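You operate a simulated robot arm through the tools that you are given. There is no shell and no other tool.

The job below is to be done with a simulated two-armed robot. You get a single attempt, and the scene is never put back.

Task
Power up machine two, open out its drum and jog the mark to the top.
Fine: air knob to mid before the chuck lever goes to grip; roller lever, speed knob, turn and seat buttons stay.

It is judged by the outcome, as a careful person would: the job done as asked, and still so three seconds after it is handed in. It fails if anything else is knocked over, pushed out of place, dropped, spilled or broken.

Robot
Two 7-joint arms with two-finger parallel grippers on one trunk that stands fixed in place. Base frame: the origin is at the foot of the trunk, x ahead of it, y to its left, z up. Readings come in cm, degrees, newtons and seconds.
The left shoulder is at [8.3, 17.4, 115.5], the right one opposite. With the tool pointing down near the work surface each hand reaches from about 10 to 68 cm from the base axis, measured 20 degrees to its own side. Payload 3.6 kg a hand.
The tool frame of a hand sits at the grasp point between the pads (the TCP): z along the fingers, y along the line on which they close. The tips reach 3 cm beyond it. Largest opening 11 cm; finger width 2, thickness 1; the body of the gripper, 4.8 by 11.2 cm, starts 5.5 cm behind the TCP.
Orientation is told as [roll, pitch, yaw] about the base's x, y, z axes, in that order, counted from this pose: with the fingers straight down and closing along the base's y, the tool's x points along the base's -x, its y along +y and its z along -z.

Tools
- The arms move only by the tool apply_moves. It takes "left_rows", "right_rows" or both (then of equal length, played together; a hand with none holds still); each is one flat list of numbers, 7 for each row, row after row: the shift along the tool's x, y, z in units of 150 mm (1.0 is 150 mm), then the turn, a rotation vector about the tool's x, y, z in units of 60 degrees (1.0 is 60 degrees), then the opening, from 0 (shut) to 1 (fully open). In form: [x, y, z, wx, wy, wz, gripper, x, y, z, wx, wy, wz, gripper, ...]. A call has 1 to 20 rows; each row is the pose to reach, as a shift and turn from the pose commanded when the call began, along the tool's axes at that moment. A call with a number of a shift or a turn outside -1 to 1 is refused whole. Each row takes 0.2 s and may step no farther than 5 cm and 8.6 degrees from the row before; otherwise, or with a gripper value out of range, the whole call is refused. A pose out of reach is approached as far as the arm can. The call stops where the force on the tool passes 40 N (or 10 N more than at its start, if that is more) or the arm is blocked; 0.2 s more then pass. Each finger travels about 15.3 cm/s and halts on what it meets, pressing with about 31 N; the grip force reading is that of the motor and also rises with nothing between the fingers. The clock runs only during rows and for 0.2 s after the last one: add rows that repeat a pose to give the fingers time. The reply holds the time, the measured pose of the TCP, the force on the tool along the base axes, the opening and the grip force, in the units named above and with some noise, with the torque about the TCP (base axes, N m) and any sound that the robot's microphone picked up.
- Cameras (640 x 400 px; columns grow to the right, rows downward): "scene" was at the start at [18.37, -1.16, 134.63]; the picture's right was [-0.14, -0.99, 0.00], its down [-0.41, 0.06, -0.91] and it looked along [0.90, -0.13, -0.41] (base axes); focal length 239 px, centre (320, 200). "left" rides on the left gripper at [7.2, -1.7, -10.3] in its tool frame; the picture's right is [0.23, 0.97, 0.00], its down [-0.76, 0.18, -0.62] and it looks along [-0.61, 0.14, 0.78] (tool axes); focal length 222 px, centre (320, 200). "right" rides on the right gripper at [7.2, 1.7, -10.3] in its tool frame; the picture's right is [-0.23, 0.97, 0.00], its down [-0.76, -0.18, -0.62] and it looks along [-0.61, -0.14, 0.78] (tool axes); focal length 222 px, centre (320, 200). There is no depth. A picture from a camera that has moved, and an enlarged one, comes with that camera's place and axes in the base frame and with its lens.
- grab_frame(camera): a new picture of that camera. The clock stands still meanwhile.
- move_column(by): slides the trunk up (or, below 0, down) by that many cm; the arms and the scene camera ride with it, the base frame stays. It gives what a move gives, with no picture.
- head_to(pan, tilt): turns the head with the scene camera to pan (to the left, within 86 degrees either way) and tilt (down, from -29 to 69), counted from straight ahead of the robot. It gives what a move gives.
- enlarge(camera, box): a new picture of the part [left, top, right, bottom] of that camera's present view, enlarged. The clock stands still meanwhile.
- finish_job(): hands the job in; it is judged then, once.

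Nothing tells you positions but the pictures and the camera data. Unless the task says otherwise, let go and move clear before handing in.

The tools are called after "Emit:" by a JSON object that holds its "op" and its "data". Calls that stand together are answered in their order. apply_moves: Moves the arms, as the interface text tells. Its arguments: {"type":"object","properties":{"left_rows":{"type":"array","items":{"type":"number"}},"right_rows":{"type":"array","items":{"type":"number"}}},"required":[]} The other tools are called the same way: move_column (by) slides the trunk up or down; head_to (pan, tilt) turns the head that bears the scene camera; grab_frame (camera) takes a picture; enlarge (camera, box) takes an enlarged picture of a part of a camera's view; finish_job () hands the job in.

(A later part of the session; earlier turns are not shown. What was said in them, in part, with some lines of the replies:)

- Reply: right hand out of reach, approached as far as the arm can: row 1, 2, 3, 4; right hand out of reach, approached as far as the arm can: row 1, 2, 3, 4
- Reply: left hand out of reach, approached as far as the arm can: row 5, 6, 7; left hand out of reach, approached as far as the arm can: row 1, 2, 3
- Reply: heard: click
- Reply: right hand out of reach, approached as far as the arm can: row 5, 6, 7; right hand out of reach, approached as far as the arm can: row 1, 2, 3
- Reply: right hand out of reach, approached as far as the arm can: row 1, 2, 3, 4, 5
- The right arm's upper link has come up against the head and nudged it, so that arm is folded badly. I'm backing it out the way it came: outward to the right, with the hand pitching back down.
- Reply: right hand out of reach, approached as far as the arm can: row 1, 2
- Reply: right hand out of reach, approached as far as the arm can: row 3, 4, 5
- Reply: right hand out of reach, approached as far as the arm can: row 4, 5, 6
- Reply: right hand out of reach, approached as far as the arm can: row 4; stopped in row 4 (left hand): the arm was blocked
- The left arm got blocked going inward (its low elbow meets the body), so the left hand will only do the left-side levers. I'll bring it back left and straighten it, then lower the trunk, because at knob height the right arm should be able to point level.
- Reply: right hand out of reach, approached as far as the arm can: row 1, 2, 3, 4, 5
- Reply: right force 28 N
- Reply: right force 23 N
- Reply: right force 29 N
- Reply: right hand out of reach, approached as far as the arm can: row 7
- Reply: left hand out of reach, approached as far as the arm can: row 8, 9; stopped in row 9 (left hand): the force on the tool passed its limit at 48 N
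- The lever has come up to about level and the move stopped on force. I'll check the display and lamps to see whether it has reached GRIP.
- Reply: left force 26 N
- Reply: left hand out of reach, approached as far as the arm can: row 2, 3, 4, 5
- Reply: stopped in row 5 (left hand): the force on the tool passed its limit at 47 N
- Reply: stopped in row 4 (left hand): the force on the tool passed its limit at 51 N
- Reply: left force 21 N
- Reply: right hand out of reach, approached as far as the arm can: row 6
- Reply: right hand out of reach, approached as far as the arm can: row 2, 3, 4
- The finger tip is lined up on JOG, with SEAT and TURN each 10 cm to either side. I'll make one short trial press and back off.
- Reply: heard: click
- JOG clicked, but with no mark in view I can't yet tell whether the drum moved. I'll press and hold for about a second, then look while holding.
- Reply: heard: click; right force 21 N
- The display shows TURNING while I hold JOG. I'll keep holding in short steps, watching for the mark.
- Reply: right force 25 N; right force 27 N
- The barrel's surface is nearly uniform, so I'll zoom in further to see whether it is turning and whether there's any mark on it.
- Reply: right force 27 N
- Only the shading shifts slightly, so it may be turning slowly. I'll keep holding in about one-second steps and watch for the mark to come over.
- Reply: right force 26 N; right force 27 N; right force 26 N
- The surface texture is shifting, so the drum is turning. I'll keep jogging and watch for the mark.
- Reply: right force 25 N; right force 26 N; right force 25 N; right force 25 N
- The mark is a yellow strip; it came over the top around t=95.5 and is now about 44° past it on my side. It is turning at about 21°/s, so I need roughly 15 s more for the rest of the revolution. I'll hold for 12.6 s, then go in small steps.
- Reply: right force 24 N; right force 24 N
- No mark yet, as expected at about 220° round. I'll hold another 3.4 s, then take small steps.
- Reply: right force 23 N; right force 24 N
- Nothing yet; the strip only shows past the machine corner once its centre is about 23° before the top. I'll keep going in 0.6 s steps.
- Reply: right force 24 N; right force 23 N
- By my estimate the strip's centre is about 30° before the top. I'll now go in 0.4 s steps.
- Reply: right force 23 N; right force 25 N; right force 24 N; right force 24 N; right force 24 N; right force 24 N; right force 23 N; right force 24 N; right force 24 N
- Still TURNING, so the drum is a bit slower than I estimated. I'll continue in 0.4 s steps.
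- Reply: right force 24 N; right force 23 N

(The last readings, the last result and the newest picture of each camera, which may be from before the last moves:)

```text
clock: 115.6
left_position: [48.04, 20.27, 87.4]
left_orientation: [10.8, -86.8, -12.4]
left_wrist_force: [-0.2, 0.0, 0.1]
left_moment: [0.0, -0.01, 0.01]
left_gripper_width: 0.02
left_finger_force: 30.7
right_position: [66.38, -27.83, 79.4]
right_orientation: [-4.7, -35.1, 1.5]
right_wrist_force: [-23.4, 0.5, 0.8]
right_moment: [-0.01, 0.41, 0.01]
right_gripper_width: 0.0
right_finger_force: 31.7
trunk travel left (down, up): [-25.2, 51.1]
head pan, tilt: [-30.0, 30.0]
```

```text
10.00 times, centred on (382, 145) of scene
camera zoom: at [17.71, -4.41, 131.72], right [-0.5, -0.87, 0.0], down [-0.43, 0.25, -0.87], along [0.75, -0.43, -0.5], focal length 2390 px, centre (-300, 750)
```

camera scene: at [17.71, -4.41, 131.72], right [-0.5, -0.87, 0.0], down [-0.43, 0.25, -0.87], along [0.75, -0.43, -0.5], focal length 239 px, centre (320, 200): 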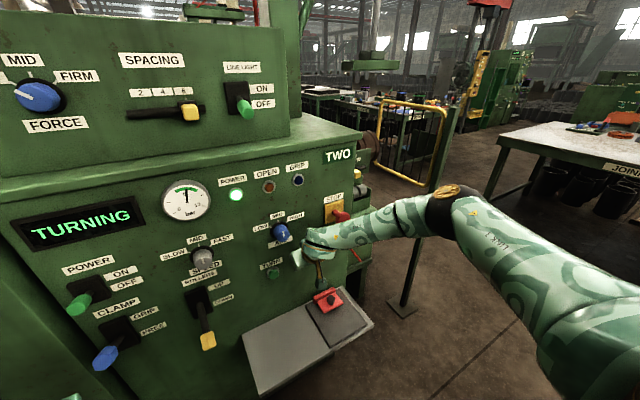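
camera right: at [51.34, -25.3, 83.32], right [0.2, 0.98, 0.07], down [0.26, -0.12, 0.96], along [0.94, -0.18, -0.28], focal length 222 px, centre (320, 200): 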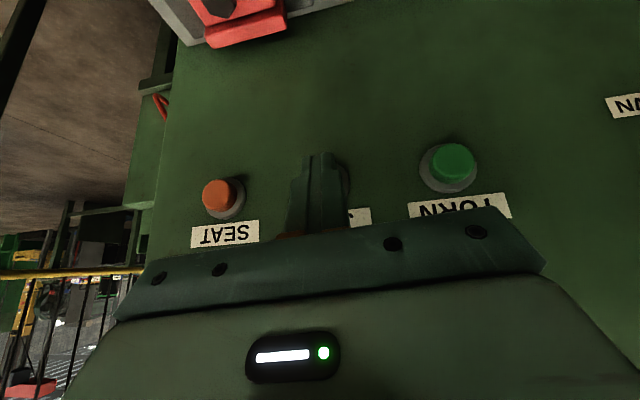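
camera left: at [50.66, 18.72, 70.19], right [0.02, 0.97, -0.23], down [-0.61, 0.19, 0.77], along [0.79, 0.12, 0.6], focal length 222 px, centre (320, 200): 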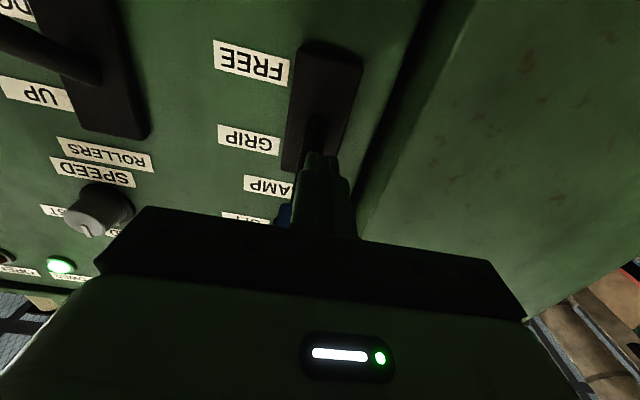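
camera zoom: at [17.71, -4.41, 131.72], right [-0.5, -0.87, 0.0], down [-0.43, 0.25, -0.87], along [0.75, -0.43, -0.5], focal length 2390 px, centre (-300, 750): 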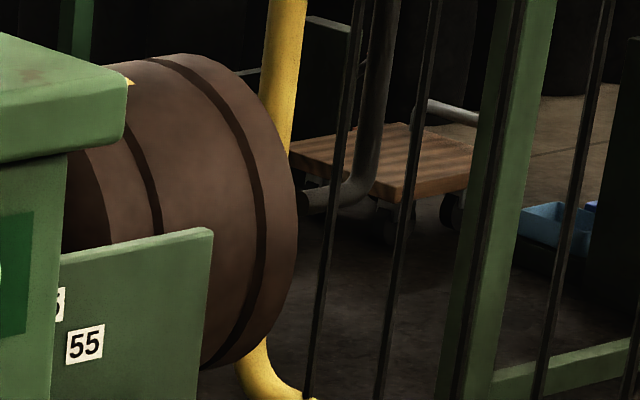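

The leading corner of the yellow strip has appeared at the corner, about 16° before the top. One more 0.4 s step, then I'll judge when to release.

Emit:
{"op": "apply_moves", "data": {"right_rows": [0, 0, 0, 0, 0, 0, 0]}}

Emit:
{"op": "enlarge", "data": {"camera": "scene", "box": [366, 125, 398, 165]}}

```text
clock: 116.0
left_position: [48.18, 20.16, 87.36]
left_orientation: [10.8, -86.8, -12.5]
left_wrist_force: [-0.2, 0.7, -0.1]
left_moment: [0.0, 0.0, 0.0]
left_gripper_width: 0.0
left_finger_force: 30.7
right_position: [66.28, -27.71, 79.42]
right_orientation: [-4.6, -35.2, 1.4]
right_wrist_force: [-23.7, -0.4, 0.9]
right_moment: [0.05, 0.42, 0.0]
right_gripper_width: 0.03
right_finger_force: 31.2
trunk travel left (down, up): [-25.2, 51.1]
head pan, tilt: [-30.0, 30.0]
```

```text
10.00 times, centred on (382, 145) of scene
camera zoom: at [17.71, -4.41, 131.72], right [-0.5, -0.87, 0.0], down [-0.43, 0.25, -0.87], along [0.75, -0.43, -0.5], focal length 2390 px, centre (-300, 750)
```

zoom: 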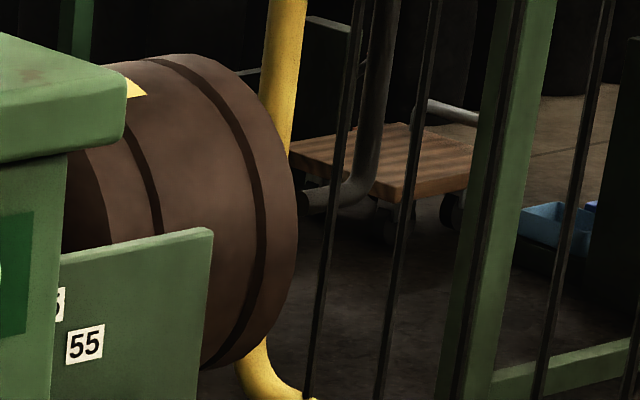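

The corner is at (147, 94) and should be near (156, 102) when the strip is centred on top, about 0.2 s away. I'll release now, since letting go takes about that long.

Emit:
{"op": "apply_moves", "data": {"right_rows": [0.1, 0, -0.07, 0, 0, 0, 0]}}

Emit:
{"op": "enlarge", "data": {"camera": "scene", "box": [366, 125, 398, 165]}}

Emit:
{"op": "grab_frame", "data": {"camera": "scene"}}

```text
clock: 116.4
left_position: [48.23, 20.23, 87.3]
left_orientation: [10.5, -86.7, -12.0]
left_wrist_force: [-0.3, -0.8, -0.4]
left_moment: [0.01, 0.04, 0.0]
left_gripper_width: 0.0
left_finger_force: 30.8
right_position: [64.81, -27.63, 79.43]
right_orientation: [-4.6, -35.3, 1.7]
right_wrist_force: [-0.3, 0.1, 0.1]
right_moment: [-0.02, -0.01, 0.02]
right_gripper_width: 0.0
right_finger_force: 31.1
trunk travel left (down, up): [-25.2, 51.1]
head pan, tilt: [-30.0, 30.0]
```

```text
10.00 times, centred on (382, 145) of scene
camera zoom: at [17.98, -4.41, 131.69], right [-0.5, -0.87, 0.0], down [-0.43, 0.25, -0.87], along [0.75, -0.43, -0.5], focal length 2390 px, centre (-300, 750)
```

zoom: 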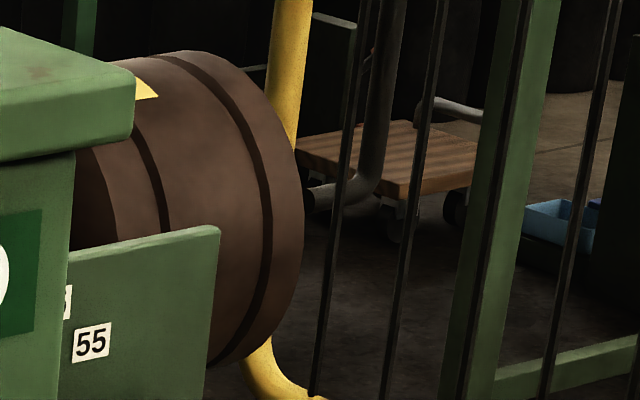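

```text
taken
camera scene: at [17.98, -4.41, 131.69], right [-0.5, -0.87, 0.0], down [-0.43, 0.25, -0.87], along [0.75, -0.43, -0.5], focal length 239 px, centre (320, 200)
```

scene: 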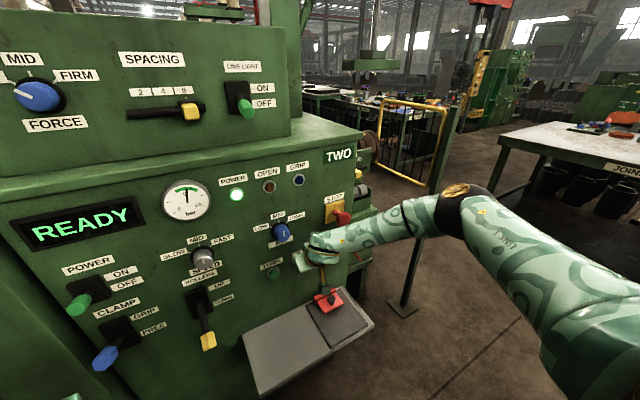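

The drum stopped at once and the display is back to READY; allowing for the small camera shift, the strip looks within a few degrees of the top. I'll withdraw the hand and raise the trunk to check from higher up.

Emit:
{"op": "apply_moves", "data": {"right_rows": [0.15, 0, -0.105, 0, 0, 0, 0, 0.33, 0, -0.23, 0, 0, 0, 0]}}

Emit:
{"op": "move_column", "data": {"by": 25}}

Emit:
{"op": "grab_frame", "data": {"camera": "scene"}}

Emit:
{"op": "enlarge", "data": {"camera": "scene", "box": [320, 130, 384, 210]}}

```text
clock: 117.0
left_position: [48.16, 20.19, 87.25]
left_orientation: [10.5, -86.7, -12.2]
left_wrist_force: [1.4, 0.0, -0.9]
left_moment: [-0.03, 0.02, 0.01]
left_gripper_width: 0.01
left_finger_force: 31.1
right_position: [58.61, -27.66, 79.34]
right_orientation: [-4.6, -35.1, 1.6]
right_wrist_force: [0.9, 0.4, 0.2]
right_moment: [0.0, 0.0, 0.0]
right_gripper_width: 0.0
right_finger_force: 30.9
trunk travel left (down, up): [-25.2, 51.1]
head pan, tilt: [-30.0, 30.0]
```

```text
clock: 119.6
left_position: [48.23, 20.1, 112.18]
left_orientation: [10.2, -86.7, -11.8]
left_wrist_force: [-0.3, -0.3, 0.3]
left_moment: [0.01, 0.03, 0.03]
left_gripper_width: 0.0
left_finger_force: 31.3
right_position: [58.61, -27.61, 104.2]
right_orientation: [-4.6, -35.1, 1.5]
right_wrist_force: [-0.5, 1.0, -0.4]
right_moment: [-0.02, -0.03, 0.01]
right_gripper_width: 0.0
right_finger_force: 31.0
trunk travel left (down, up): [-50.2, 26.1]
head pan, tilt: [-30.0, 30.0]
```

```text
taken
camera scene: at [10.25, -4.42, 157.01], right [-0.5, -0.87, 0.0], down [-0.43, 0.25, -0.87], along [0.75, -0.43, -0.5], focal length 239 px, centre (320, 200)
```

scene: 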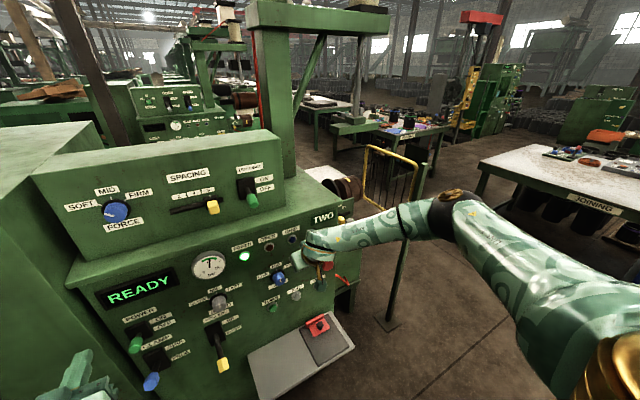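

```text
5.00 times, centred on (352, 170) of scene
camera zoom: at [10.25, -4.42, 157.01], right [-0.5, -0.87, 0.0], down [-0.43, 0.25, -0.87], along [0.75, -0.43, -0.5], focal length 1195 px, centre (160, 350)
```

zoom: 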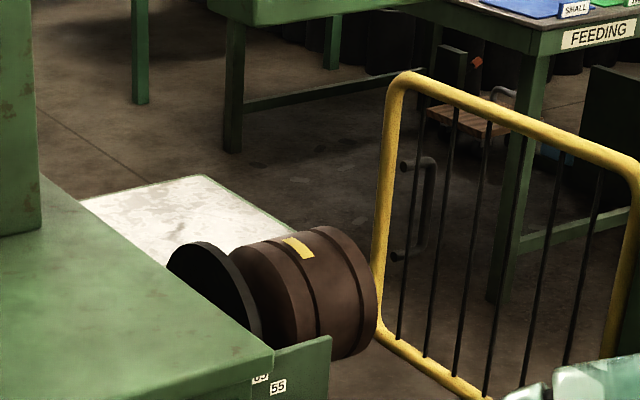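

Emit:
{"op": "enlarge", "data": {"camera": "scene", "box": [350, 172, 398, 206]}}

Emit:
{"op": "enlarge", "data": {"camera": "scene", "box": [340, 170, 404, 210]}}

Emit:
{"op": "enlarge", "data": {"camera": "scene", "box": [330, 165, 410, 215]}}

```text
11.76 times, centred on (374, 189) of scene
camera zoom: at [10.25, -4.42, 157.01], right [-0.5, -0.87, 0.0], down [-0.43, 0.25, -0.87], along [0.75, -0.43, -0.5], focal length 2812 px, centre (-315, 329)
```

zoom: 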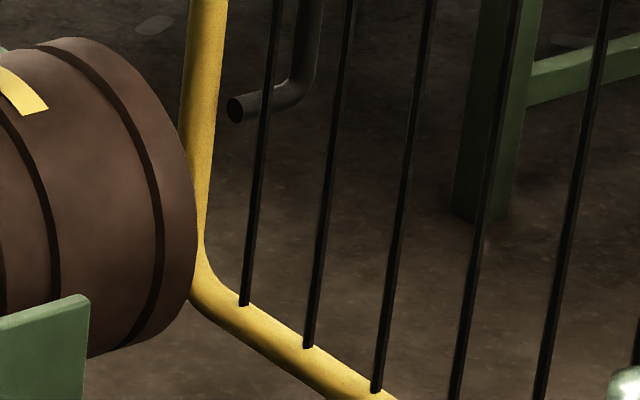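

```text
10.00 times, centred on (372, 190) of scene
camera zoom: at [10.25, -4.42, 157.01], right [-0.5, -0.87, 0.0], down [-0.43, 0.25, -0.87], along [0.75, -0.43, -0.5], focal length 2390 px, centre (-200, 300)
```

zoom: 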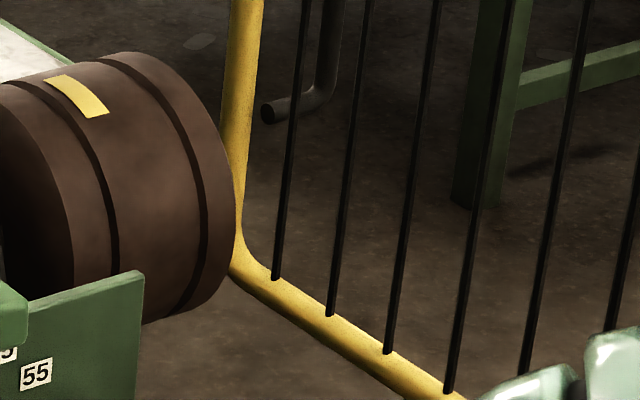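

```text
8.00 times, centred on (370, 190) of scene
camera zoom: at [10.25, -4.42, 157.01], right [-0.5, -0.87, 0.0], down [-0.43, 0.25, -0.87], along [0.75, -0.43, -0.5], focal length 1912 px, centre (-80, 280)
```

zoom: 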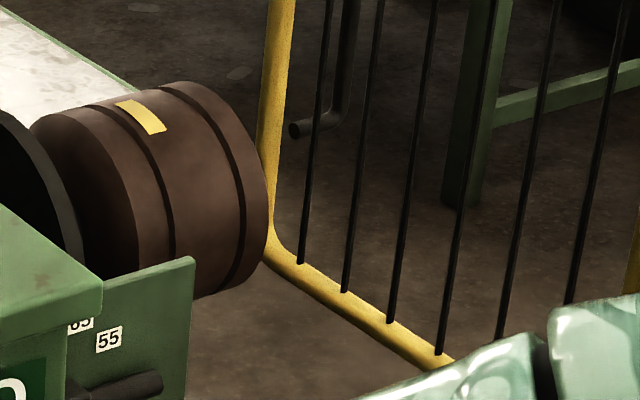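

The strip is visible near the top from here. To judge its angle precisely I need the drum's outline, so I'll enlarge the drum tightly.

Emit:
{"op": "enlarge", "data": {"camera": "scene", "box": [334, 172, 370, 194]}}

Emit:
{"op": "enlarge", "data": {"camera": "scene", "box": [326, 172, 374, 202]}}

```text
16.00 times, centred on (352, 183) of scene
camera zoom: at [10.25, -4.42, 157.01], right [-0.5, -0.87, 0.0], down [-0.43, 0.25, -0.87], along [0.75, -0.43, -0.5], focal length 3824 px, centre (-192, 472)
```

zoom: 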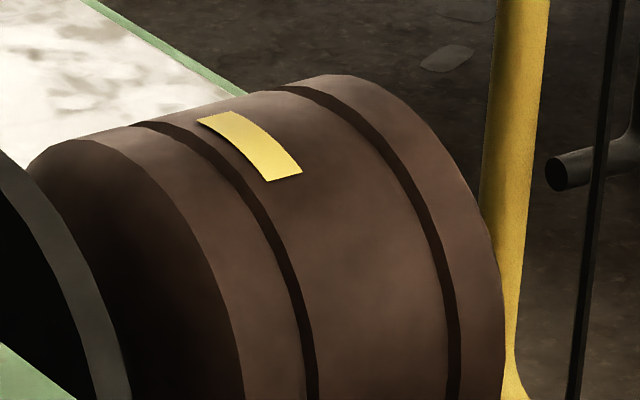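

```text
13.33 times, centred on (350, 187) of scene
camera zoom: at [10.25, -4.42, 157.01], right [-0.5, -0.87, 0.0], down [-0.43, 0.25, -0.87], along [0.75, -0.43, -0.5], focal length 3186 px, centre (-80, 373)
```

zoom: 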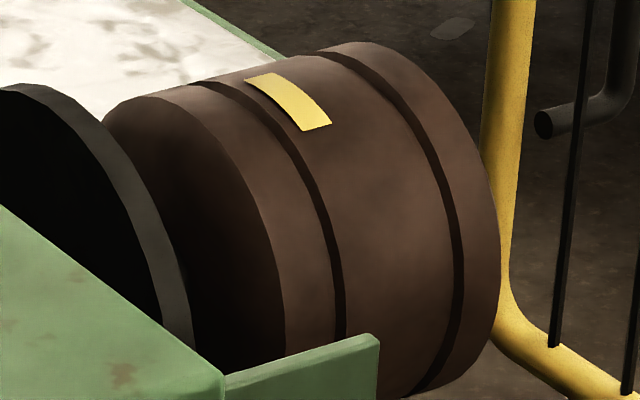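

Fitting circles to the drum's rim, I get the strip's centre about 7–8° past the top, which isn't good enough. I'll do one more revolution and release about 0.4 s earlier: back down, and the finger ready just off JOG.

Emit:
{"op": "move_column", "data": {"by": -25}}

Emit:
{"op": "apply_moves", "data": {"right_rows": [-0.11, 0, 0.077, 0, 0, 0, 0, -0.22, 0, 0.153, 0, 0, 0, 0, -0.327, 0, 0.229, 0, 0, 0, 0]}}

Emit:
{"op": "enlarge", "data": {"camera": "scene", "box": [366, 125, 398, 165]}}

Emit:
{"op": "grab_frame", "data": {"camera": "right"}}

```text
clock: 122.2
left_position: [48.16, 20.09, 87.31]
left_orientation: [10.7, -86.8, -12.3]
left_wrist_force: [1.0, -0.1, -0.2]
left_moment: [-0.01, -0.01, -0.05]
left_gripper_width: 0.02
left_finger_force: 30.8
right_position: [58.59, -27.52, 79.29]
right_orientation: [-4.4, -35.1, 1.5]
right_wrist_force: [-0.6, -0.5, -1.1]
right_moment: [0.03, 0.04, 0.0]
right_gripper_width: 0.01
right_finger_force: 31.0
trunk travel left (down, up): [-25.2, 51.1]
head pan, tilt: [-30.0, 30.0]
```

```text
clock: 123.0
left_position: [48.23, 20.29, 87.2]
left_orientation: [10.3, -86.7, -11.9]
left_wrist_force: [0.7, 0.4, 0.1]
left_moment: [0.01, 0.01, -0.01]
left_gripper_width: 0.0
left_finger_force: 31.1
right_position: [64.71, -27.62, 79.19]
right_orientation: [-4.5, -35.0, 1.6]
right_wrist_force: [-0.5, 1.1, 0.6]
right_moment: [-0.02, -0.01, -0.04]
right_gripper_width: 0.02
right_finger_force: 31.5
trunk travel left (down, up): [-25.2, 51.1]
head pan, tilt: [-30.0, 30.0]
```

```text
10.00 times, centred on (382, 145) of scene
camera zoom: at [18.01, -4.4, 131.68], right [-0.5, -0.87, 0.0], down [-0.43, 0.25, -0.87], along [0.75, -0.43, -0.5], focal length 2390 px, centre (-300, 750)
```

zoom: 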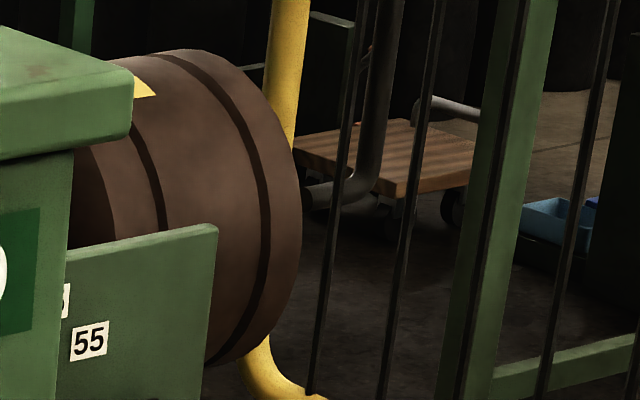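

```text
taken
camera right: at [52.82, -25.61, 83.38], right [0.2, 0.98, 0.07], down [0.26, -0.12, 0.96], along [0.94, -0.18, -0.28], focal length 222 px, centre (320, 200)
```

right: 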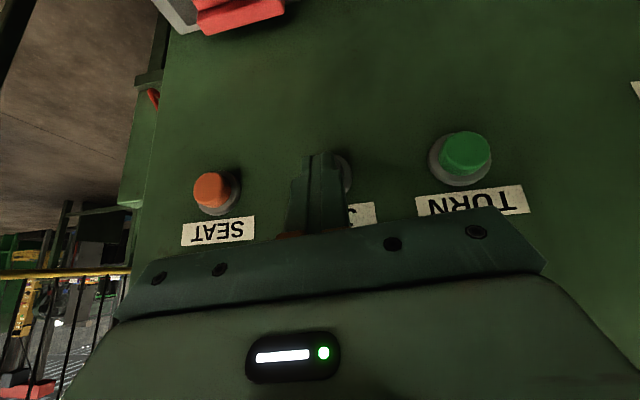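

The finger is ready at JOG. I'll press and hold through most of the revolution.

Emit:
{"op": "apply_moves", "data": {"right_rows": [-0.05, 0, 0.035, 0, 0, 0, 0, -0.096, 0, 0.067, 0, 0, 0, 0, -0.096, 0, 0.067, 0, 0, 0, 0, -0.096, 0, 0.067, 0, 0, 0, 0, -0.096, 0, 0.067, 0, 0, 0, 0, -0.096, 0, 0.067, 0, 0, 0, 0, -0.096, 0, 0.067, 0, 0, 0, 0, -0.096, 0, 0.067, 0, 0, 0, 0, -0.096, 0, 0.067, 0, 0, 0, 0, -0.096, 0, 0.067, 0, 0, 0, 0, -0.096, 0, 0.067, 0, 0, 0, 0, -0.096, 0, 0.067, 0, 0, 0, 0, -0.096, 0, 0.067, 0, 0, 0, 0, -0.096, 0, 0.067, 0, 0, 0, 0, -0.096, 0, 0.067, 0, 0, 0, 0, -0.096, 0, 0.067, 0, 0, 0, 0, -0.096, 0, 0.067, 0, 0, 0, 0, -0.096, 0, 0.067, 0, 0, 0, 0, -0.096, 0, 0.067, 0, 0, 0, 0, -0.096, 0, 0.067, 0, 0, 0, 0]}}

Emit:
{"op": "grab_frame", "data": {"camera": "scene"}}

```text
clock: 127.2
left_position: [48.1, 20.14, 87.43]
left_orientation: [10.8, -86.8, -12.3]
left_wrist_force: [0.5, -0.9, 0.5]
left_moment: [0.03, 0.0, 0.01]
left_gripper_width: 0.0
left_finger_force: 30.6
right_position: [66.32, -27.77, 79.44]
right_orientation: [-4.7, -35.2, 1.5]
right_wrist_force: [-18.5, 2.4, -5.1]
right_moment: [0.02, 0.51, 0.01]
right_gripper_width: 0.0
right_finger_force: 30.7
trunk travel left (down, up): [-25.2, 51.1]
head pan, tilt: [-30.0, 30.0]
heard: click
```

```text
taken
camera scene: at [17.83, -4.42, 131.7], right [-0.5, -0.87, 0.0], down [-0.43, 0.25, -0.87], along [0.75, -0.43, -0.5], focal length 239 px, centre (320, 200)
```

scene: 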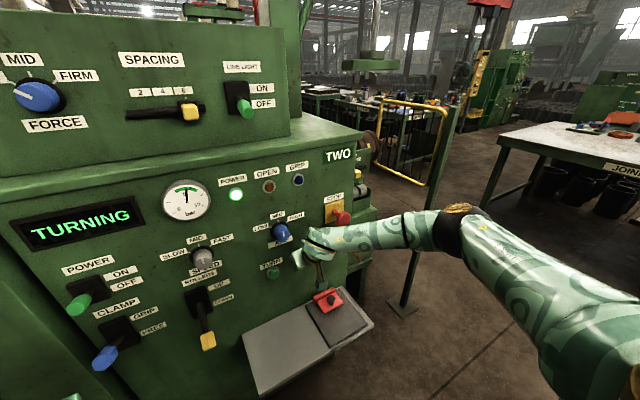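

It's TURNING again. I'll hold for two 4.2 s calls and one a bit shorter, watching the drum after each.

Emit:
{"op": "apply_moves", "data": {"right_rows": [0, 0, 0, 0, 0, 0, 0, 0, 0, 0, 0, 0, 0, 0, 0, 0, 0, 0, 0, 0, 0, 0, 0, 0, 0, 0, 0, 0, 0, 0, 0, 0, 0, 0, 0, 0, 0, 0, 0, 0, 0, 0, 0, 0, 0, 0, 0, 0, 0, 0, 0, 0, 0, 0, 0, 0, 0, 0, 0, 0, 0, 0, 0, 0, 0, 0, 0, 0, 0, 0, 0, 0, 0, 0, 0, 0, 0, 0, 0, 0, 0, 0, 0, 0, 0, 0, 0, 0, 0, 0, 0, 0, 0, 0, 0, 0, 0, 0, 0, 0, 0, 0, 0, 0, 0, 0, 0, 0, 0, 0, 0, 0, 0, 0, 0, 0, 0, 0, 0, 0, 0, 0, 0, 0, 0, 0, 0, 0, 0, 0, 0, 0, 0, 0, 0, 0, 0, 0, 0, 0]}}

Emit:
{"op": "apply_moves", "data": {"right_rows": [0, 0, 0, 0, 0, 0, 0, 0, 0, 0, 0, 0, 0, 0, 0, 0, 0, 0, 0, 0, 0, 0, 0, 0, 0, 0, 0, 0, 0, 0, 0, 0, 0, 0, 0, 0, 0, 0, 0, 0, 0, 0, 0, 0, 0, 0, 0, 0, 0, 0, 0, 0, 0, 0, 0, 0, 0, 0, 0, 0, 0, 0, 0, 0, 0, 0, 0, 0, 0, 0, 0, 0, 0, 0, 0, 0, 0, 0, 0, 0, 0, 0, 0, 0, 0, 0, 0, 0, 0, 0, 0, 0, 0, 0, 0, 0, 0, 0, 0, 0, 0, 0, 0, 0, 0, 0, 0, 0, 0, 0, 0, 0, 0, 0, 0, 0, 0, 0, 0, 0, 0, 0, 0, 0, 0, 0, 0, 0, 0, 0, 0, 0, 0, 0, 0, 0, 0, 0, 0, 0]}}

Emit:
{"op": "apply_moves", "data": {"right_rows": [0, 0, 0, 0, 0, 0, 0, 0, 0, 0, 0, 0, 0, 0, 0, 0, 0, 0, 0, 0, 0, 0, 0, 0, 0, 0, 0, 0, 0, 0, 0, 0, 0, 0, 0, 0, 0, 0, 0, 0, 0, 0, 0, 0, 0, 0, 0, 0, 0, 0, 0, 0, 0, 0, 0, 0, 0, 0, 0, 0, 0, 0, 0, 0, 0, 0, 0, 0, 0, 0, 0, 0, 0, 0, 0, 0, 0, 0, 0, 0, 0, 0, 0, 0, 0, 0, 0, 0, 0, 0, 0, 0, 0, 0, 0, 0, 0, 0, 0, 0, 0, 0, 0, 0, 0, 0, 0, 0, 0, 0, 0, 0, 0, 0, 0, 0, 0, 0, 0]}}

Emit:
{"op": "enlarge", "data": {"camera": "scene", "box": [366, 125, 398, 165]}}

Emit:
{"op": "grab_frame", "data": {"camera": "scene"}}

```text
clock: 131.3
left_position: [48.24, 20.21, 87.4]
left_orientation: [10.8, -86.7, -12.5]
left_wrist_force: [0.9, -0.1, -0.4]
left_moment: [0.01, -0.02, 0.0]
left_gripper_width: 0.0
left_finger_force: 31.5
right_position: [66.31, -27.81, 79.37]
right_orientation: [-4.6, -35.1, 1.5]
right_wrist_force: [-17.6, -0.2, -2.0]
right_moment: [-0.07, 0.4, -0.05]
right_gripper_width: 0.0
right_finger_force: 31.4
trunk travel left (down, up): [-25.2, 51.1]
head pan, tilt: [-30.0, 30.0]
```

```text
clock: 135.6
left_position: [48.2, 20.17, 87.33]
left_orientation: [10.8, -86.8, -12.4]
left_wrist_force: [-1.0, -0.8, 0.1]
left_moment: [-0.02, -0.01, -0.01]
left_gripper_width: 0.0
left_finger_force: 30.8
right_position: [66.22, -27.8, 79.38]
right_orientation: [-4.6, -35.1, 1.5]
right_wrist_force: [-17.0, -1.2, -0.7]
right_moment: [0.0, 0.35, -0.03]
right_gripper_width: 0.04
right_finger_force: 30.7
trunk travel left (down, up): [-25.2, 51.1]
head pan, tilt: [-30.0, 30.0]
```

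```text
clock: 139.2
left_position: [48.22, 20.23, 87.39]
left_orientation: [10.7, -86.8, -12.4]
left_wrist_force: [0.5, 1.0, 0.3]
left_moment: [-0.03, -0.01, 0.02]
left_gripper_width: 0.0
left_finger_force: 31.2
right_position: [66.31, -27.89, 79.35]
right_orientation: [-4.7, -35.0, 1.5]
right_wrist_force: [-18.1, -0.5, 0.1]
right_moment: [0.01, 0.33, -0.02]
right_gripper_width: 0.0
right_finger_force: 31.3
trunk travel left (down, up): [-25.2, 51.1]
head pan, tilt: [-30.0, 30.0]
```

```text
10.00 times, centred on (382, 145) of scene
camera zoom: at [17.78, -4.42, 131.71], right [-0.5, -0.87, 0.0], down [-0.43, 0.25, -0.87], along [0.75, -0.43, -0.5], focal length 2390 px, centre (-300, 750)
```

zoom: 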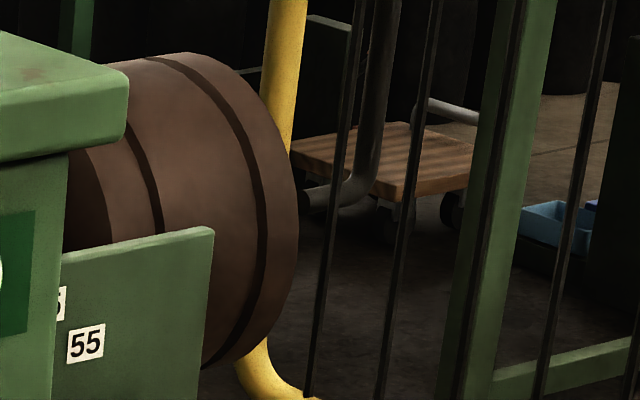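

```text
taken
camera scene: at [17.78, -4.42, 131.71], right [-0.5, -0.87, 0.0], down [-0.43, 0.25, -0.87], along [0.75, -0.43, -0.5], focal length 239 px, centre (320, 200)
```

scene: 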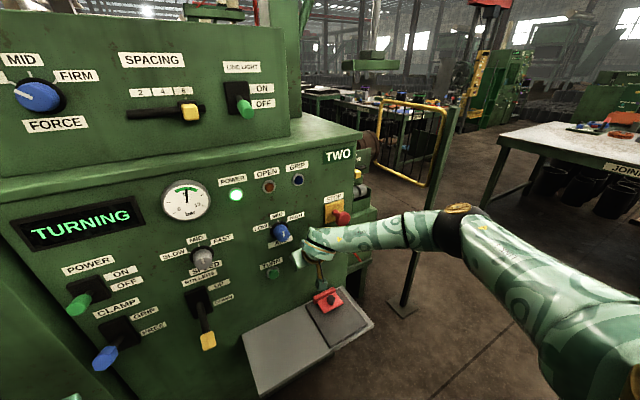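

Still turning, and by timing the strip is about 75° before the top. I'll hold 2.2 s, then 0.8 s, then take small steps.

Emit:
{"op": "apply_moves", "data": {"right_rows": [0, 0, 0, 0, 0, 0, 0, 0, 0, 0, 0, 0, 0, 0, 0, 0, 0, 0, 0, 0, 0, 0, 0, 0, 0, 0, 0, 0, 0, 0, 0, 0, 0, 0, 0, 0, 0, 0, 0, 0, 0, 0, 0, 0, 0, 0, 0, 0, 0, 0, 0, 0, 0, 0, 0, 0, 0, 0, 0, 0, 0, 0, 0, 0, 0, 0, 0, 0, 0, 0]}}

Emit:
{"op": "enlarge", "data": {"camera": "scene", "box": [366, 125, 398, 165]}}

Emit:
{"op": "apply_moves", "data": {"right_rows": [0, 0, 0, 0, 0, 0, 0, 0, 0, 0, 0, 0, 0, 0]}}

Emit:
{"op": "enlarge", "data": {"camera": "scene", "box": [366, 125, 398, 165]}}

```text
clock: 141.3
left_position: [48.17, 20.19, 87.4]
left_orientation: [10.8, -86.8, -12.4]
left_wrist_force: [0.2, 0.0, -1.0]
left_moment: [0.0, 0.02, 0.03]
left_gripper_width: 0.01
left_finger_force: 31.2
right_position: [66.2, -27.71, 79.29]
right_orientation: [-4.5, -35.1, 1.6]
right_wrist_force: [-17.0, 0.6, 0.2]
right_moment: [-0.01, 0.33, -0.02]
right_gripper_width: 0.0
right_finger_force: 31.0
trunk travel left (down, up): [-25.2, 51.1]
head pan, tilt: [-30.0, 30.0]
```

```text
10.00 times, centred on (382, 145) of scene
camera zoom: at [17.78, -4.42, 131.71], right [-0.5, -0.87, 0.0], down [-0.43, 0.25, -0.87], along [0.75, -0.43, -0.5], focal length 2390 px, centre (-300, 750)
```

zoom: 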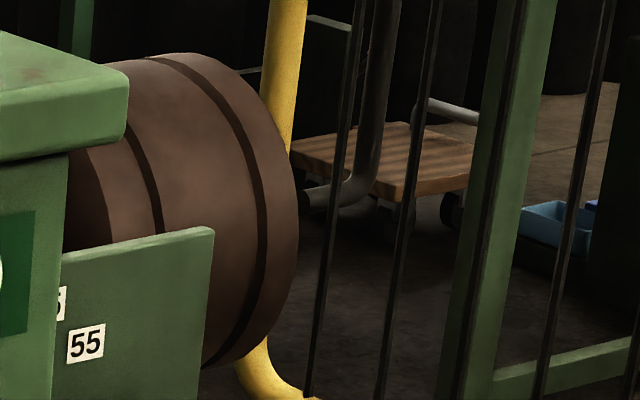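

```text
clock: 141.9
left_position: [48.19, 20.2, 87.39]
left_orientation: [10.7, -86.8, -12.3]
left_wrist_force: [-0.3, 0.0, -0.1]
left_moment: [-0.01, -0.03, 0.0]
left_gripper_width: 0.03
left_finger_force: 30.6
right_position: [66.28, -27.7, 79.25]
right_orientation: [-4.7, -35.1, 1.5]
right_wrist_force: [-18.0, -0.1, 0.0]
right_moment: [0.02, 0.31, 0.02]
right_gripper_width: 0.0
right_finger_force: 30.7
trunk travel left (down, up): [-25.2, 51.1]
head pan, tilt: [-30.0, 30.0]
```

```text
10.00 times, centred on (382, 145) of scene
camera zoom: at [17.78, -4.42, 131.71], right [-0.5, -0.87, 0.0], down [-0.43, 0.25, -0.87], along [0.75, -0.43, -0.5], focal length 2390 px, centre (-300, 750)
```

zoom: 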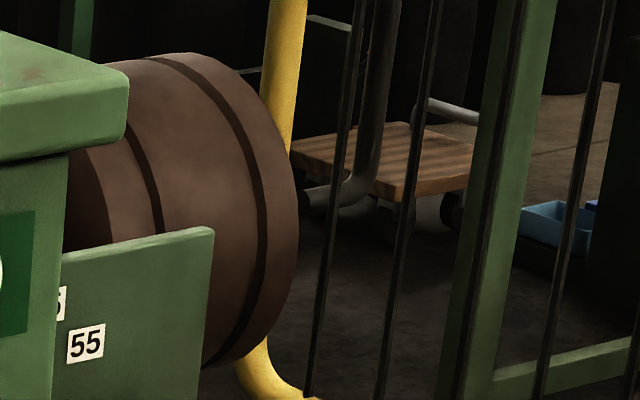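

Nothing showing yet. Now 0.4 s steps.

Emit:
{"op": "apply_moves", "data": {"right_rows": [0, 0, 0, 0, 0, 0, 0]}}

Emit:
{"op": "enlarge", "data": {"camera": "scene", "box": [374, 127, 390, 140]}}

```text
clock: 142.3
left_position: [48.16, 20.19, 87.32]
left_orientation: [10.7, -86.8, -12.3]
left_wrist_force: [0.7, 0.7, -0.1]
left_moment: [-0.02, -0.03, 0.01]
left_gripper_width: 0.01
left_finger_force: 31.2
right_position: [66.1, -27.74, 79.34]
right_orientation: [-4.6, -35.0, 1.6]
right_wrist_force: [-17.5, 0.8, 1.1]
right_moment: [-0.02, 0.33, 0.0]
right_gripper_width: 0.01
right_finger_force: 30.9
trunk travel left (down, up): [-25.2, 51.1]
head pan, tilt: [-30.0, 30.0]
```

```text
16.00 times, centred on (382, 134) of scene
camera zoom: at [17.78, -4.42, 131.71], right [-0.5, -0.87, 0.0], down [-0.43, 0.25, -0.87], along [0.75, -0.43, -0.5], focal length 3824 px, centre (-672, 1264)
```

zoom: 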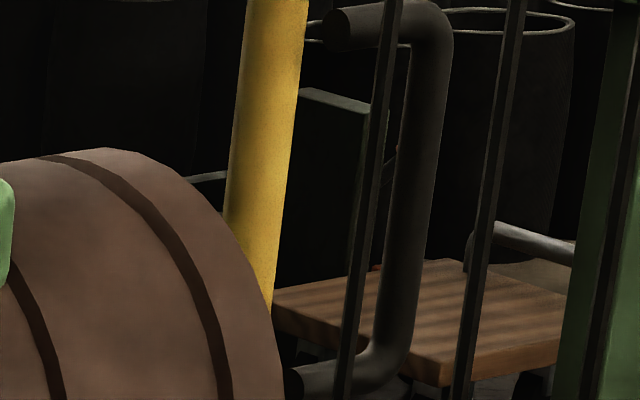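

Emit:
{"op": "apply_moves", "data": {"right_rows": [0, 0, 0, 0, 0, 0, 0]}}

Emit:
{"op": "enlarge", "data": {"camera": "scene", "box": [366, 125, 398, 165]}}

```text
clock: 142.8
left_position: [48.15, 20.27, 87.39]
left_orientation: [10.7, -86.8, -12.3]
left_wrist_force: [0.1, -0.4, -0.7]
left_moment: [0.03, 0.02, 0.0]
left_gripper_width: 0.02
left_finger_force: 30.9
right_position: [66.18, -27.84, 79.36]
right_orientation: [-4.6, -35.0, 1.5]
right_wrist_force: [-17.8, 0.1, 0.5]
right_moment: [0.04, 0.35, 0.0]
right_gripper_width: 0.03
right_finger_force: 31.0
trunk travel left (down, up): [-25.2, 51.1]
head pan, tilt: [-30.0, 30.0]
```

```text
10.00 times, centred on (382, 145) of scene
camera zoom: at [17.78, -4.41, 131.71], right [-0.5, -0.87, 0.0], down [-0.43, 0.25, -0.87], along [0.75, -0.43, -0.5], focal length 2390 px, centre (-300, 750)
```

zoom: 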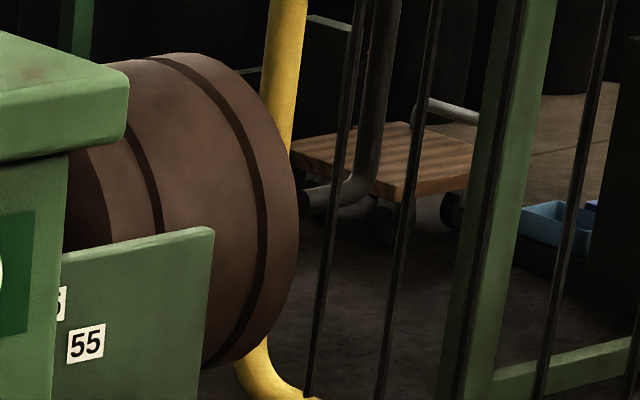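

Emit:
{"op": "apply_moves", "data": {"right_rows": [0, 0, 0, 0, 0, 0, 0]}}

Emit:
{"op": "enlarge", "data": {"camera": "scene", "box": [366, 125, 398, 165]}}

```text
clock: 143.2
left_position: [48.27, 20.15, 87.31]
left_orientation: [10.7, -86.9, -12.4]
left_wrist_force: [0.1, -0.1, 0.0]
left_moment: [-0.01, -0.01, 0.02]
left_gripper_width: 0.0
left_finger_force: 31.4
right_position: [66.19, -27.69, 79.26]
right_orientation: [-4.7, -35.0, 1.5]
right_wrist_force: [-17.4, -0.2, 0.4]
right_moment: [0.01, 0.31, 0.02]
right_gripper_width: 0.01
right_finger_force: 31.0
trunk travel left (down, up): [-25.2, 51.1]
head pan, tilt: [-30.0, 30.0]
```

```text
10.00 times, centred on (382, 145) of scene
camera zoom: at [17.78, -4.41, 131.71], right [-0.5, -0.87, 0.0], down [-0.43, 0.25, -0.87], along [0.75, -0.43, -0.5], focal length 2390 px, centre (-300, 750)
```

zoom: 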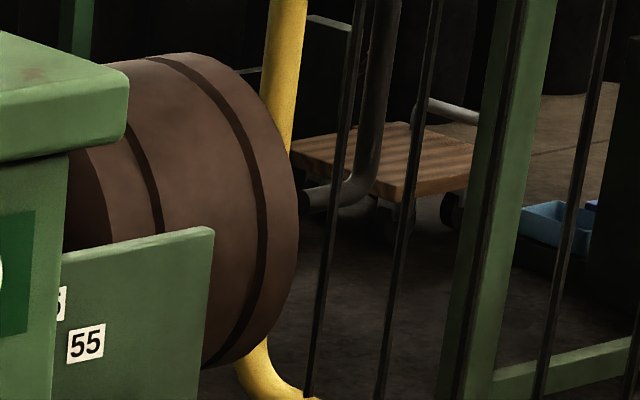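

Emit:
{"op": "apply_moves", "data": {"right_rows": [0, 0, 0, 0, 0, 0, 0]}}

Emit:
{"op": "enlarge", "data": {"camera": "scene", "box": [366, 125, 398, 165]}}

Emit:
{"op": "enlarge", "data": {"camera": "scene", "box": [374, 127, 390, 140]}}

```text
clock: 143.6
left_position: [48.22, 20.21, 87.32]
left_orientation: [10.7, -86.7, -12.2]
left_wrist_force: [0.5, 0.5, -0.5]
left_moment: [0.0, 0.03, -0.02]
left_gripper_width: 0.0
left_finger_force: 31.1
right_position: [66.28, -27.81, 79.32]
right_orientation: [-4.5, -35.1, 1.5]
right_wrist_force: [-19.0, 1.4, 0.6]
right_moment: [0.03, 0.33, -0.01]
right_gripper_width: 0.02
right_finger_force: 31.0
trunk travel left (down, up): [-25.2, 51.1]
head pan, tilt: [-30.0, 30.0]
```

```text
10.00 times, centred on (382, 145) of scene
camera zoom: at [17.78, -4.42, 131.71], right [-0.5, -0.87, 0.0], down [-0.43, 0.25, -0.87], along [0.75, -0.43, -0.5], focal length 2390 px, centre (-300, 750)
```

zoom: 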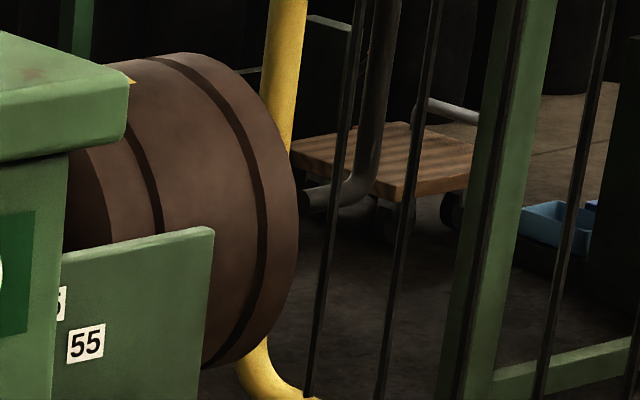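

```text
16.00 times, centred on (382, 134) of scene
camera zoom: at [17.78, -4.42, 131.71], right [-0.5, -0.87, 0.0], down [-0.43, 0.25, -0.87], along [0.75, -0.43, -0.5], focal length 3824 px, centre (-672, 1264)
```

zoom: 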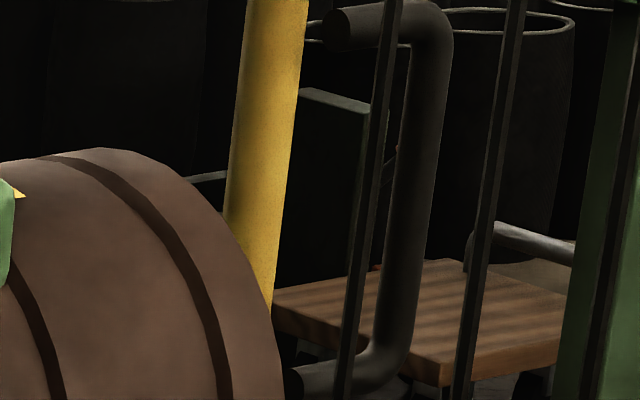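

The strip's corner is at about (134, 83), just where I planned to release. Letting go now with the same quick withdrawal.

Emit:
{"op": "apply_moves", "data": {"right_rows": [0.1, 0, -0.07, 0, 0, 0, 0]}}

Emit:
{"op": "apply_moves", "data": {"right_rows": [0.15, 0, -0.105, 0, 0, 0, 0, 0.33, 0, -0.23, 0, 0, 0, 0]}}

Emit:
{"op": "move_column", "data": {"by": 25}}

Emit:
{"op": "enlarge", "data": {"camera": "scene", "box": [334, 172, 370, 194]}}

Emit:
{"op": "enlarge", "data": {"camera": "scene", "box": [326, 172, 374, 202]}}

Emit:
{"op": "grab_frame", "data": {"camera": "scene"}}

```text
clock: 143.9
left_position: [48.23, 20.28, 87.29]
left_orientation: [10.6, -86.7, -12.1]
left_wrist_force: [0.1, -0.2, -0.1]
left_moment: [0.01, -0.04, 0.02]
left_gripper_width: 0.0
left_finger_force: 30.8
right_position: [64.66, -27.72, 79.36]
right_orientation: [-4.5, -35.3, 1.5]
right_wrist_force: [-0.3, -1.1, -0.1]
right_moment: [0.01, -0.01, 0.0]
right_gripper_width: 0.0
right_finger_force: 30.7
trunk travel left (down, up): [-25.2, 51.1]
head pan, tilt: [-30.0, 30.0]
```

```text
clock: 144.6
left_position: [48.24, 20.22, 87.32]
left_orientation: [10.5, -86.7, -12.1]
left_wrist_force: [0.1, 0.5, 0.2]
left_moment: [0.02, 0.0, 0.01]
left_gripper_width: 0.0
left_finger_force: 30.8
right_position: [58.61, -27.61, 79.31]
right_orientation: [-4.5, -35.1, 1.5]
right_wrist_force: [-0.2, 0.3, 0.3]
right_moment: [0.0, -0.01, 0.03]
right_gripper_width: 0.0
right_finger_force: 30.8
trunk travel left (down, up): [-25.2, 51.1]
head pan, tilt: [-30.0, 30.0]
```

```text
clock: 147.1
left_position: [48.15, 20.19, 112.16]
left_orientation: [10.3, -86.7, -11.8]
left_wrist_force: [1.3, -0.1, 0.2]
left_moment: [0.01, -0.02, -0.01]
left_gripper_width: 0.0
left_finger_force: 31.2
right_position: [58.49, -27.71, 104.09]
right_orientation: [-4.7, -35.0, 1.5]
right_wrist_force: [-0.1, 0.8, 0.3]
right_moment: [0.04, 0.02, 0.01]
right_gripper_width: 0.03
right_finger_force: 31.5
trunk travel left (down, up): [-50.2, 26.1]
head pan, tilt: [-30.0, 30.0]
```

```text
16.00 times, centred on (352, 183) of scene
camera zoom: at [10.25, -4.42, 157.01], right [-0.5, -0.87, 0.0], down [-0.43, 0.25, -0.87], along [0.75, -0.43, -0.5], focal length 3824 px, centre (-192, 472)
```

zoom: 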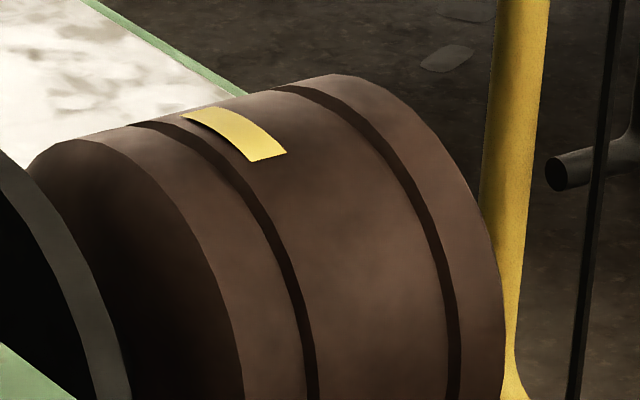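

```text
13.33 times, centred on (350, 187) of scene
camera zoom: at [10.25, -4.42, 157.01], right [-0.5, -0.87, 0.0], down [-0.43, 0.25, -0.87], along [0.75, -0.43, -0.5], focal length 3186 px, centre (-80, 373)
```

zoom: 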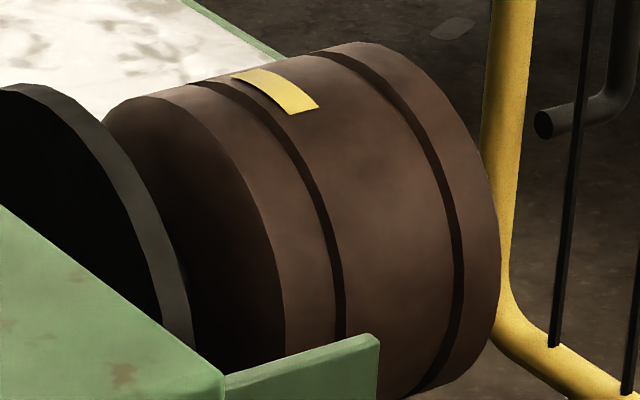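

```text
taken
camera scene: at [10.25, -4.42, 157.01], right [-0.5, -0.87, 0.0], down [-0.43, 0.25, -0.87], along [0.75, -0.43, -0.5], focal length 239 px, centre (320, 200)
```

scene: 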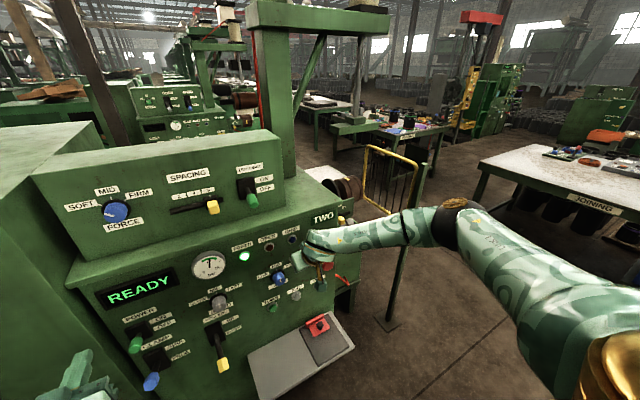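

From the higher view both ends of the yellow strip are now level to within about 1°, so the mark is on top, and the display reads READY. I'll check the lamps and every control before finishing.

Emit:
{"op": "head_to", "data": {"pan": 0, "tilt": 40}}

Emit:
{"op": "grab_frame", "data": {"camera": "scene"}}

Emit:
{"op": "enlarge", "data": {"camera": "scene", "box": [320, 120, 480, 230]}}

Emit:
{"op": "enlarge", "data": {"camera": "scene", "box": [230, 130, 390, 260]}}

```text
clock: 148.1
left_position: [48.21, 20.11, 112.25]
left_orientation: [10.4, -86.8, -12.0]
left_wrist_force: [-0.5, -0.2, -0.3]
left_moment: [0.02, 0.02, 0.0]
left_gripper_width: 0.0
left_finger_force: 30.9
right_position: [58.47, -27.69, 104.18]
right_orientation: [-4.7, -35.1, 1.5]
right_wrist_force: [0.3, -0.4, 0.5]
right_moment: [-0.01, 0.0, 0.03]
right_gripper_width: 0.0
right_finger_force: 30.9
trunk travel left (down, up): [-50.2, 26.1]
head pan, tilt: [0.0, 40.0]
```

```text
taken
camera scene: at [10.91, 0.09, 155.49], right [0.0, -1.0, 0.0], down [-0.64, 0.0, -0.77], along [0.77, 0.0, -0.64], focal length 239 px, centre (320, 200)
```

scene: 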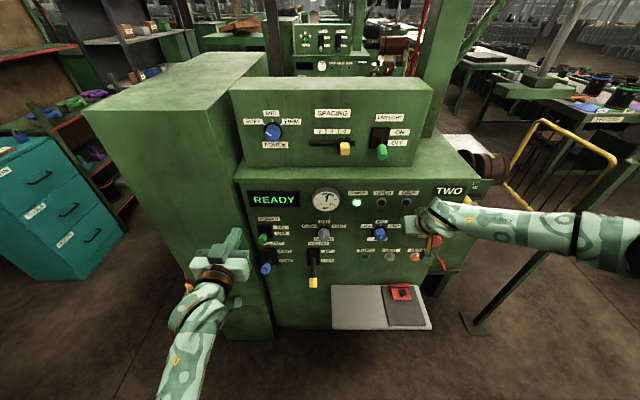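

```text
3.64 times, centred on (400, 175) of scene
camera zoom: at [10.91, 0.09, 155.49], right [0.0, -1.0, 0.0], down [-0.64, 0.0, -0.77], along [0.77, 0.0, -0.64], focal length 869 px, centre (29, 291)
```

zoom: 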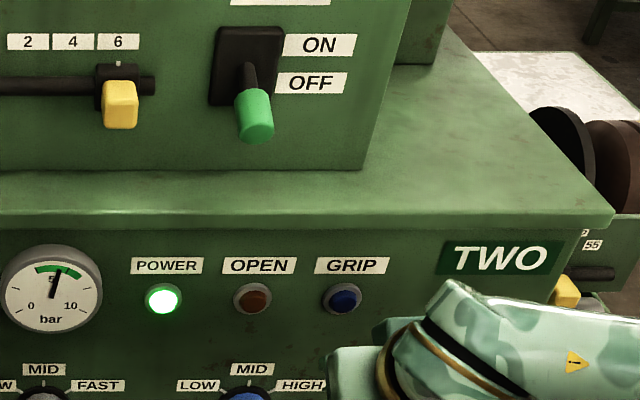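

```text
3.08 times, centred on (310, 195) of scene
camera zoom: at [10.91, 0.09, 155.49], right [0.0, -1.0, 0.0], down [-0.64, 0.0, -0.77], along [0.77, 0.0, -0.64], focal length 735 px, centre (351, 215)
```

zoom: 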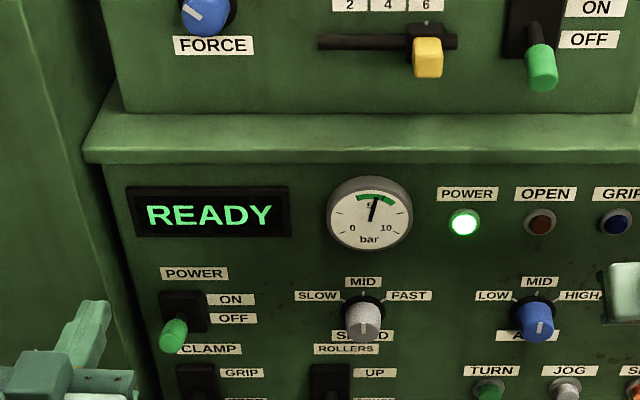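

The lever geometry checks out: with the rollers lever (DOWN) as a reference, the clamp handle sits symmetrically at its full-up GRIP position, and the drum is visibly open. I'll back the right hand off a little more, take a last look at the drum and panel, and hand in.

Emit:
{"op": "apply_moves", "data": {"right_rows": [0.15, 0, -0.1, 0, 0, 0, 0, 0.3, 0, -0.2, 0, 0, 0, 0, 0.45, 0, -0.3, 0, 0, 0, 0]}}

Emit:
{"op": "grab_frame", "data": {"camera": "scene"}}

Emit:
{"op": "head_to", "data": {"pan": -30, "tilt": 30}}

Emit:
{"op": "enlarge", "data": {"camera": "scene", "box": [326, 172, 374, 202]}}

Emit:
{"op": "grab_frame", "data": {"camera": "scene"}}

```text
clock: 148.9
left_position: [48.17, 20.17, 112.34]
left_orientation: [10.3, -86.7, -12.0]
left_wrist_force: [0.9, -0.4, -0.2]
left_moment: [-0.01, 0.02, 0.0]
left_gripper_width: 0.05
left_finger_force: 30.8
right_position: [50.3, -27.49, 104.06]
right_orientation: [-4.5, -35.1, 1.6]
right_wrist_force: [0.9, -0.2, 0.0]
right_moment: [-0.02, 0.01, 0.01]
right_gripper_width: 0.0
right_finger_force: 31.8
trunk travel left (down, up): [-50.2, 26.1]
head pan, tilt: [0.0, 40.0]
```

```text
taken
camera scene: at [10.84, 0.12, 155.49], right [0.0, -1.0, 0.0], down [-0.64, 0.0, -0.77], along [0.77, 0.0, -0.64], focal length 239 px, centre (320, 200)
```

scene: 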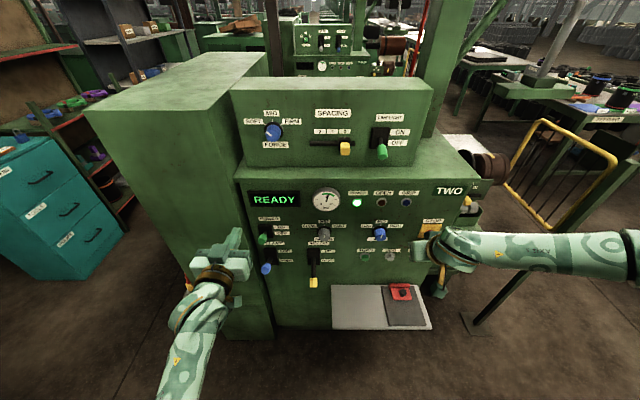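

```text
clock: 149.8
left_position: [48.29, 20.2, 112.29]
left_orientation: [10.4, -86.7, -12.0]
left_wrist_force: [-0.9, 0.3, 0.5]
left_moment: [0.01, 0.04, 0.0]
left_gripper_width: 0.0
left_finger_force: 30.8
right_position: [50.45, -27.53, 104.11]
right_orientation: [-4.6, -35.2, 1.5]
right_wrist_force: [1.0, -0.3, 0.0]
right_moment: [-0.03, 0.01, -0.01]
right_gripper_width: 0.0
right_finger_force: 31.1
trunk travel left (down, up): [-50.2, 26.1]
head pan, tilt: [-30.0, 30.0]
```

```text
13.33 times, centred on (350, 187) of scene
camera zoom: at [10.22, -4.41, 157.02], right [-0.5, -0.87, 0.0], down [-0.43, 0.25, -0.87], along [0.75, -0.43, -0.5], focal length 3186 px, centre (-80, 373)
```

zoom: 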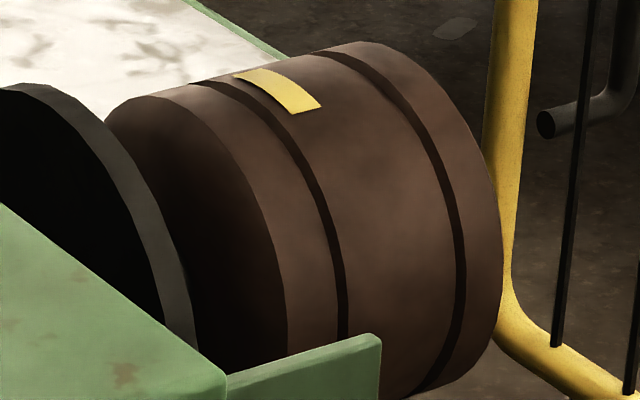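

```text
taken
camera scene: at [10.22, -4.41, 157.02], right [-0.5, -0.87, 0.0], down [-0.43, 0.25, -0.87], along [0.75, -0.43, -0.5], focal length 239 px, centre (320, 200)
```

scene: 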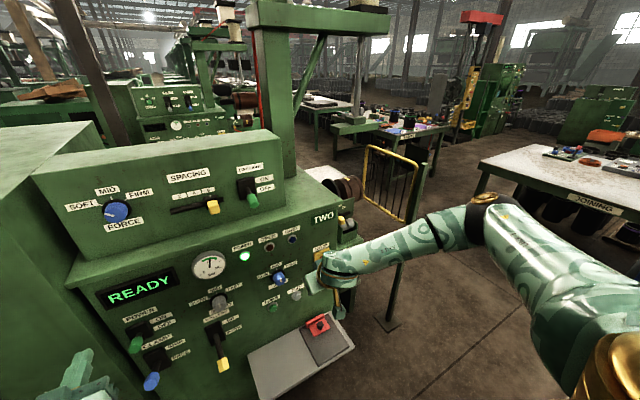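

Machine two is powered and shows READY, the air knob is at MID and the chuck lever is at GRIP. The drum is open with its yellow mark on top, nothing else has moved, and both hands are clear, so I'm handing in.

Emit:
{"op": "finish_job", "data": {}}

```text
The job is handed in.
```

Machine two is powered up, its drum is opened out and the yellow mark is at the top, by my measurement to within about 1°. The job is handed in.

- **Order of steps:** I switched the power on first. I then set the air knob to MID, which turned the display from AIR LOW to READY and put the gauge in the green. Only after that did the chuck lever (labelled CLAMP) go to GRIP.
- **Jogging:** The first stop left the mark about 7–8° past the top, so I ran one more revolution on JOG and let go earlier.
- **Left alone:** I didn't touch the roller lever, the speed knob, or the TURN and SEAT buttons. The rest of the panel looked unchanged in the last pictures.

**GRIP and OPEN lamps:** Neither lamp ever lit, and the lever made no click. The lever is hard against its upper stop, and the drum has gone from roughly 4 to 7 cm radius. I took that as fully gripped, but I didn't see the moment it opened.

**Contact with the head:** Early on, the right arm brushed the robot's own head and nudged the camera. I backed it off straight away, and nothing on the machine was involved.
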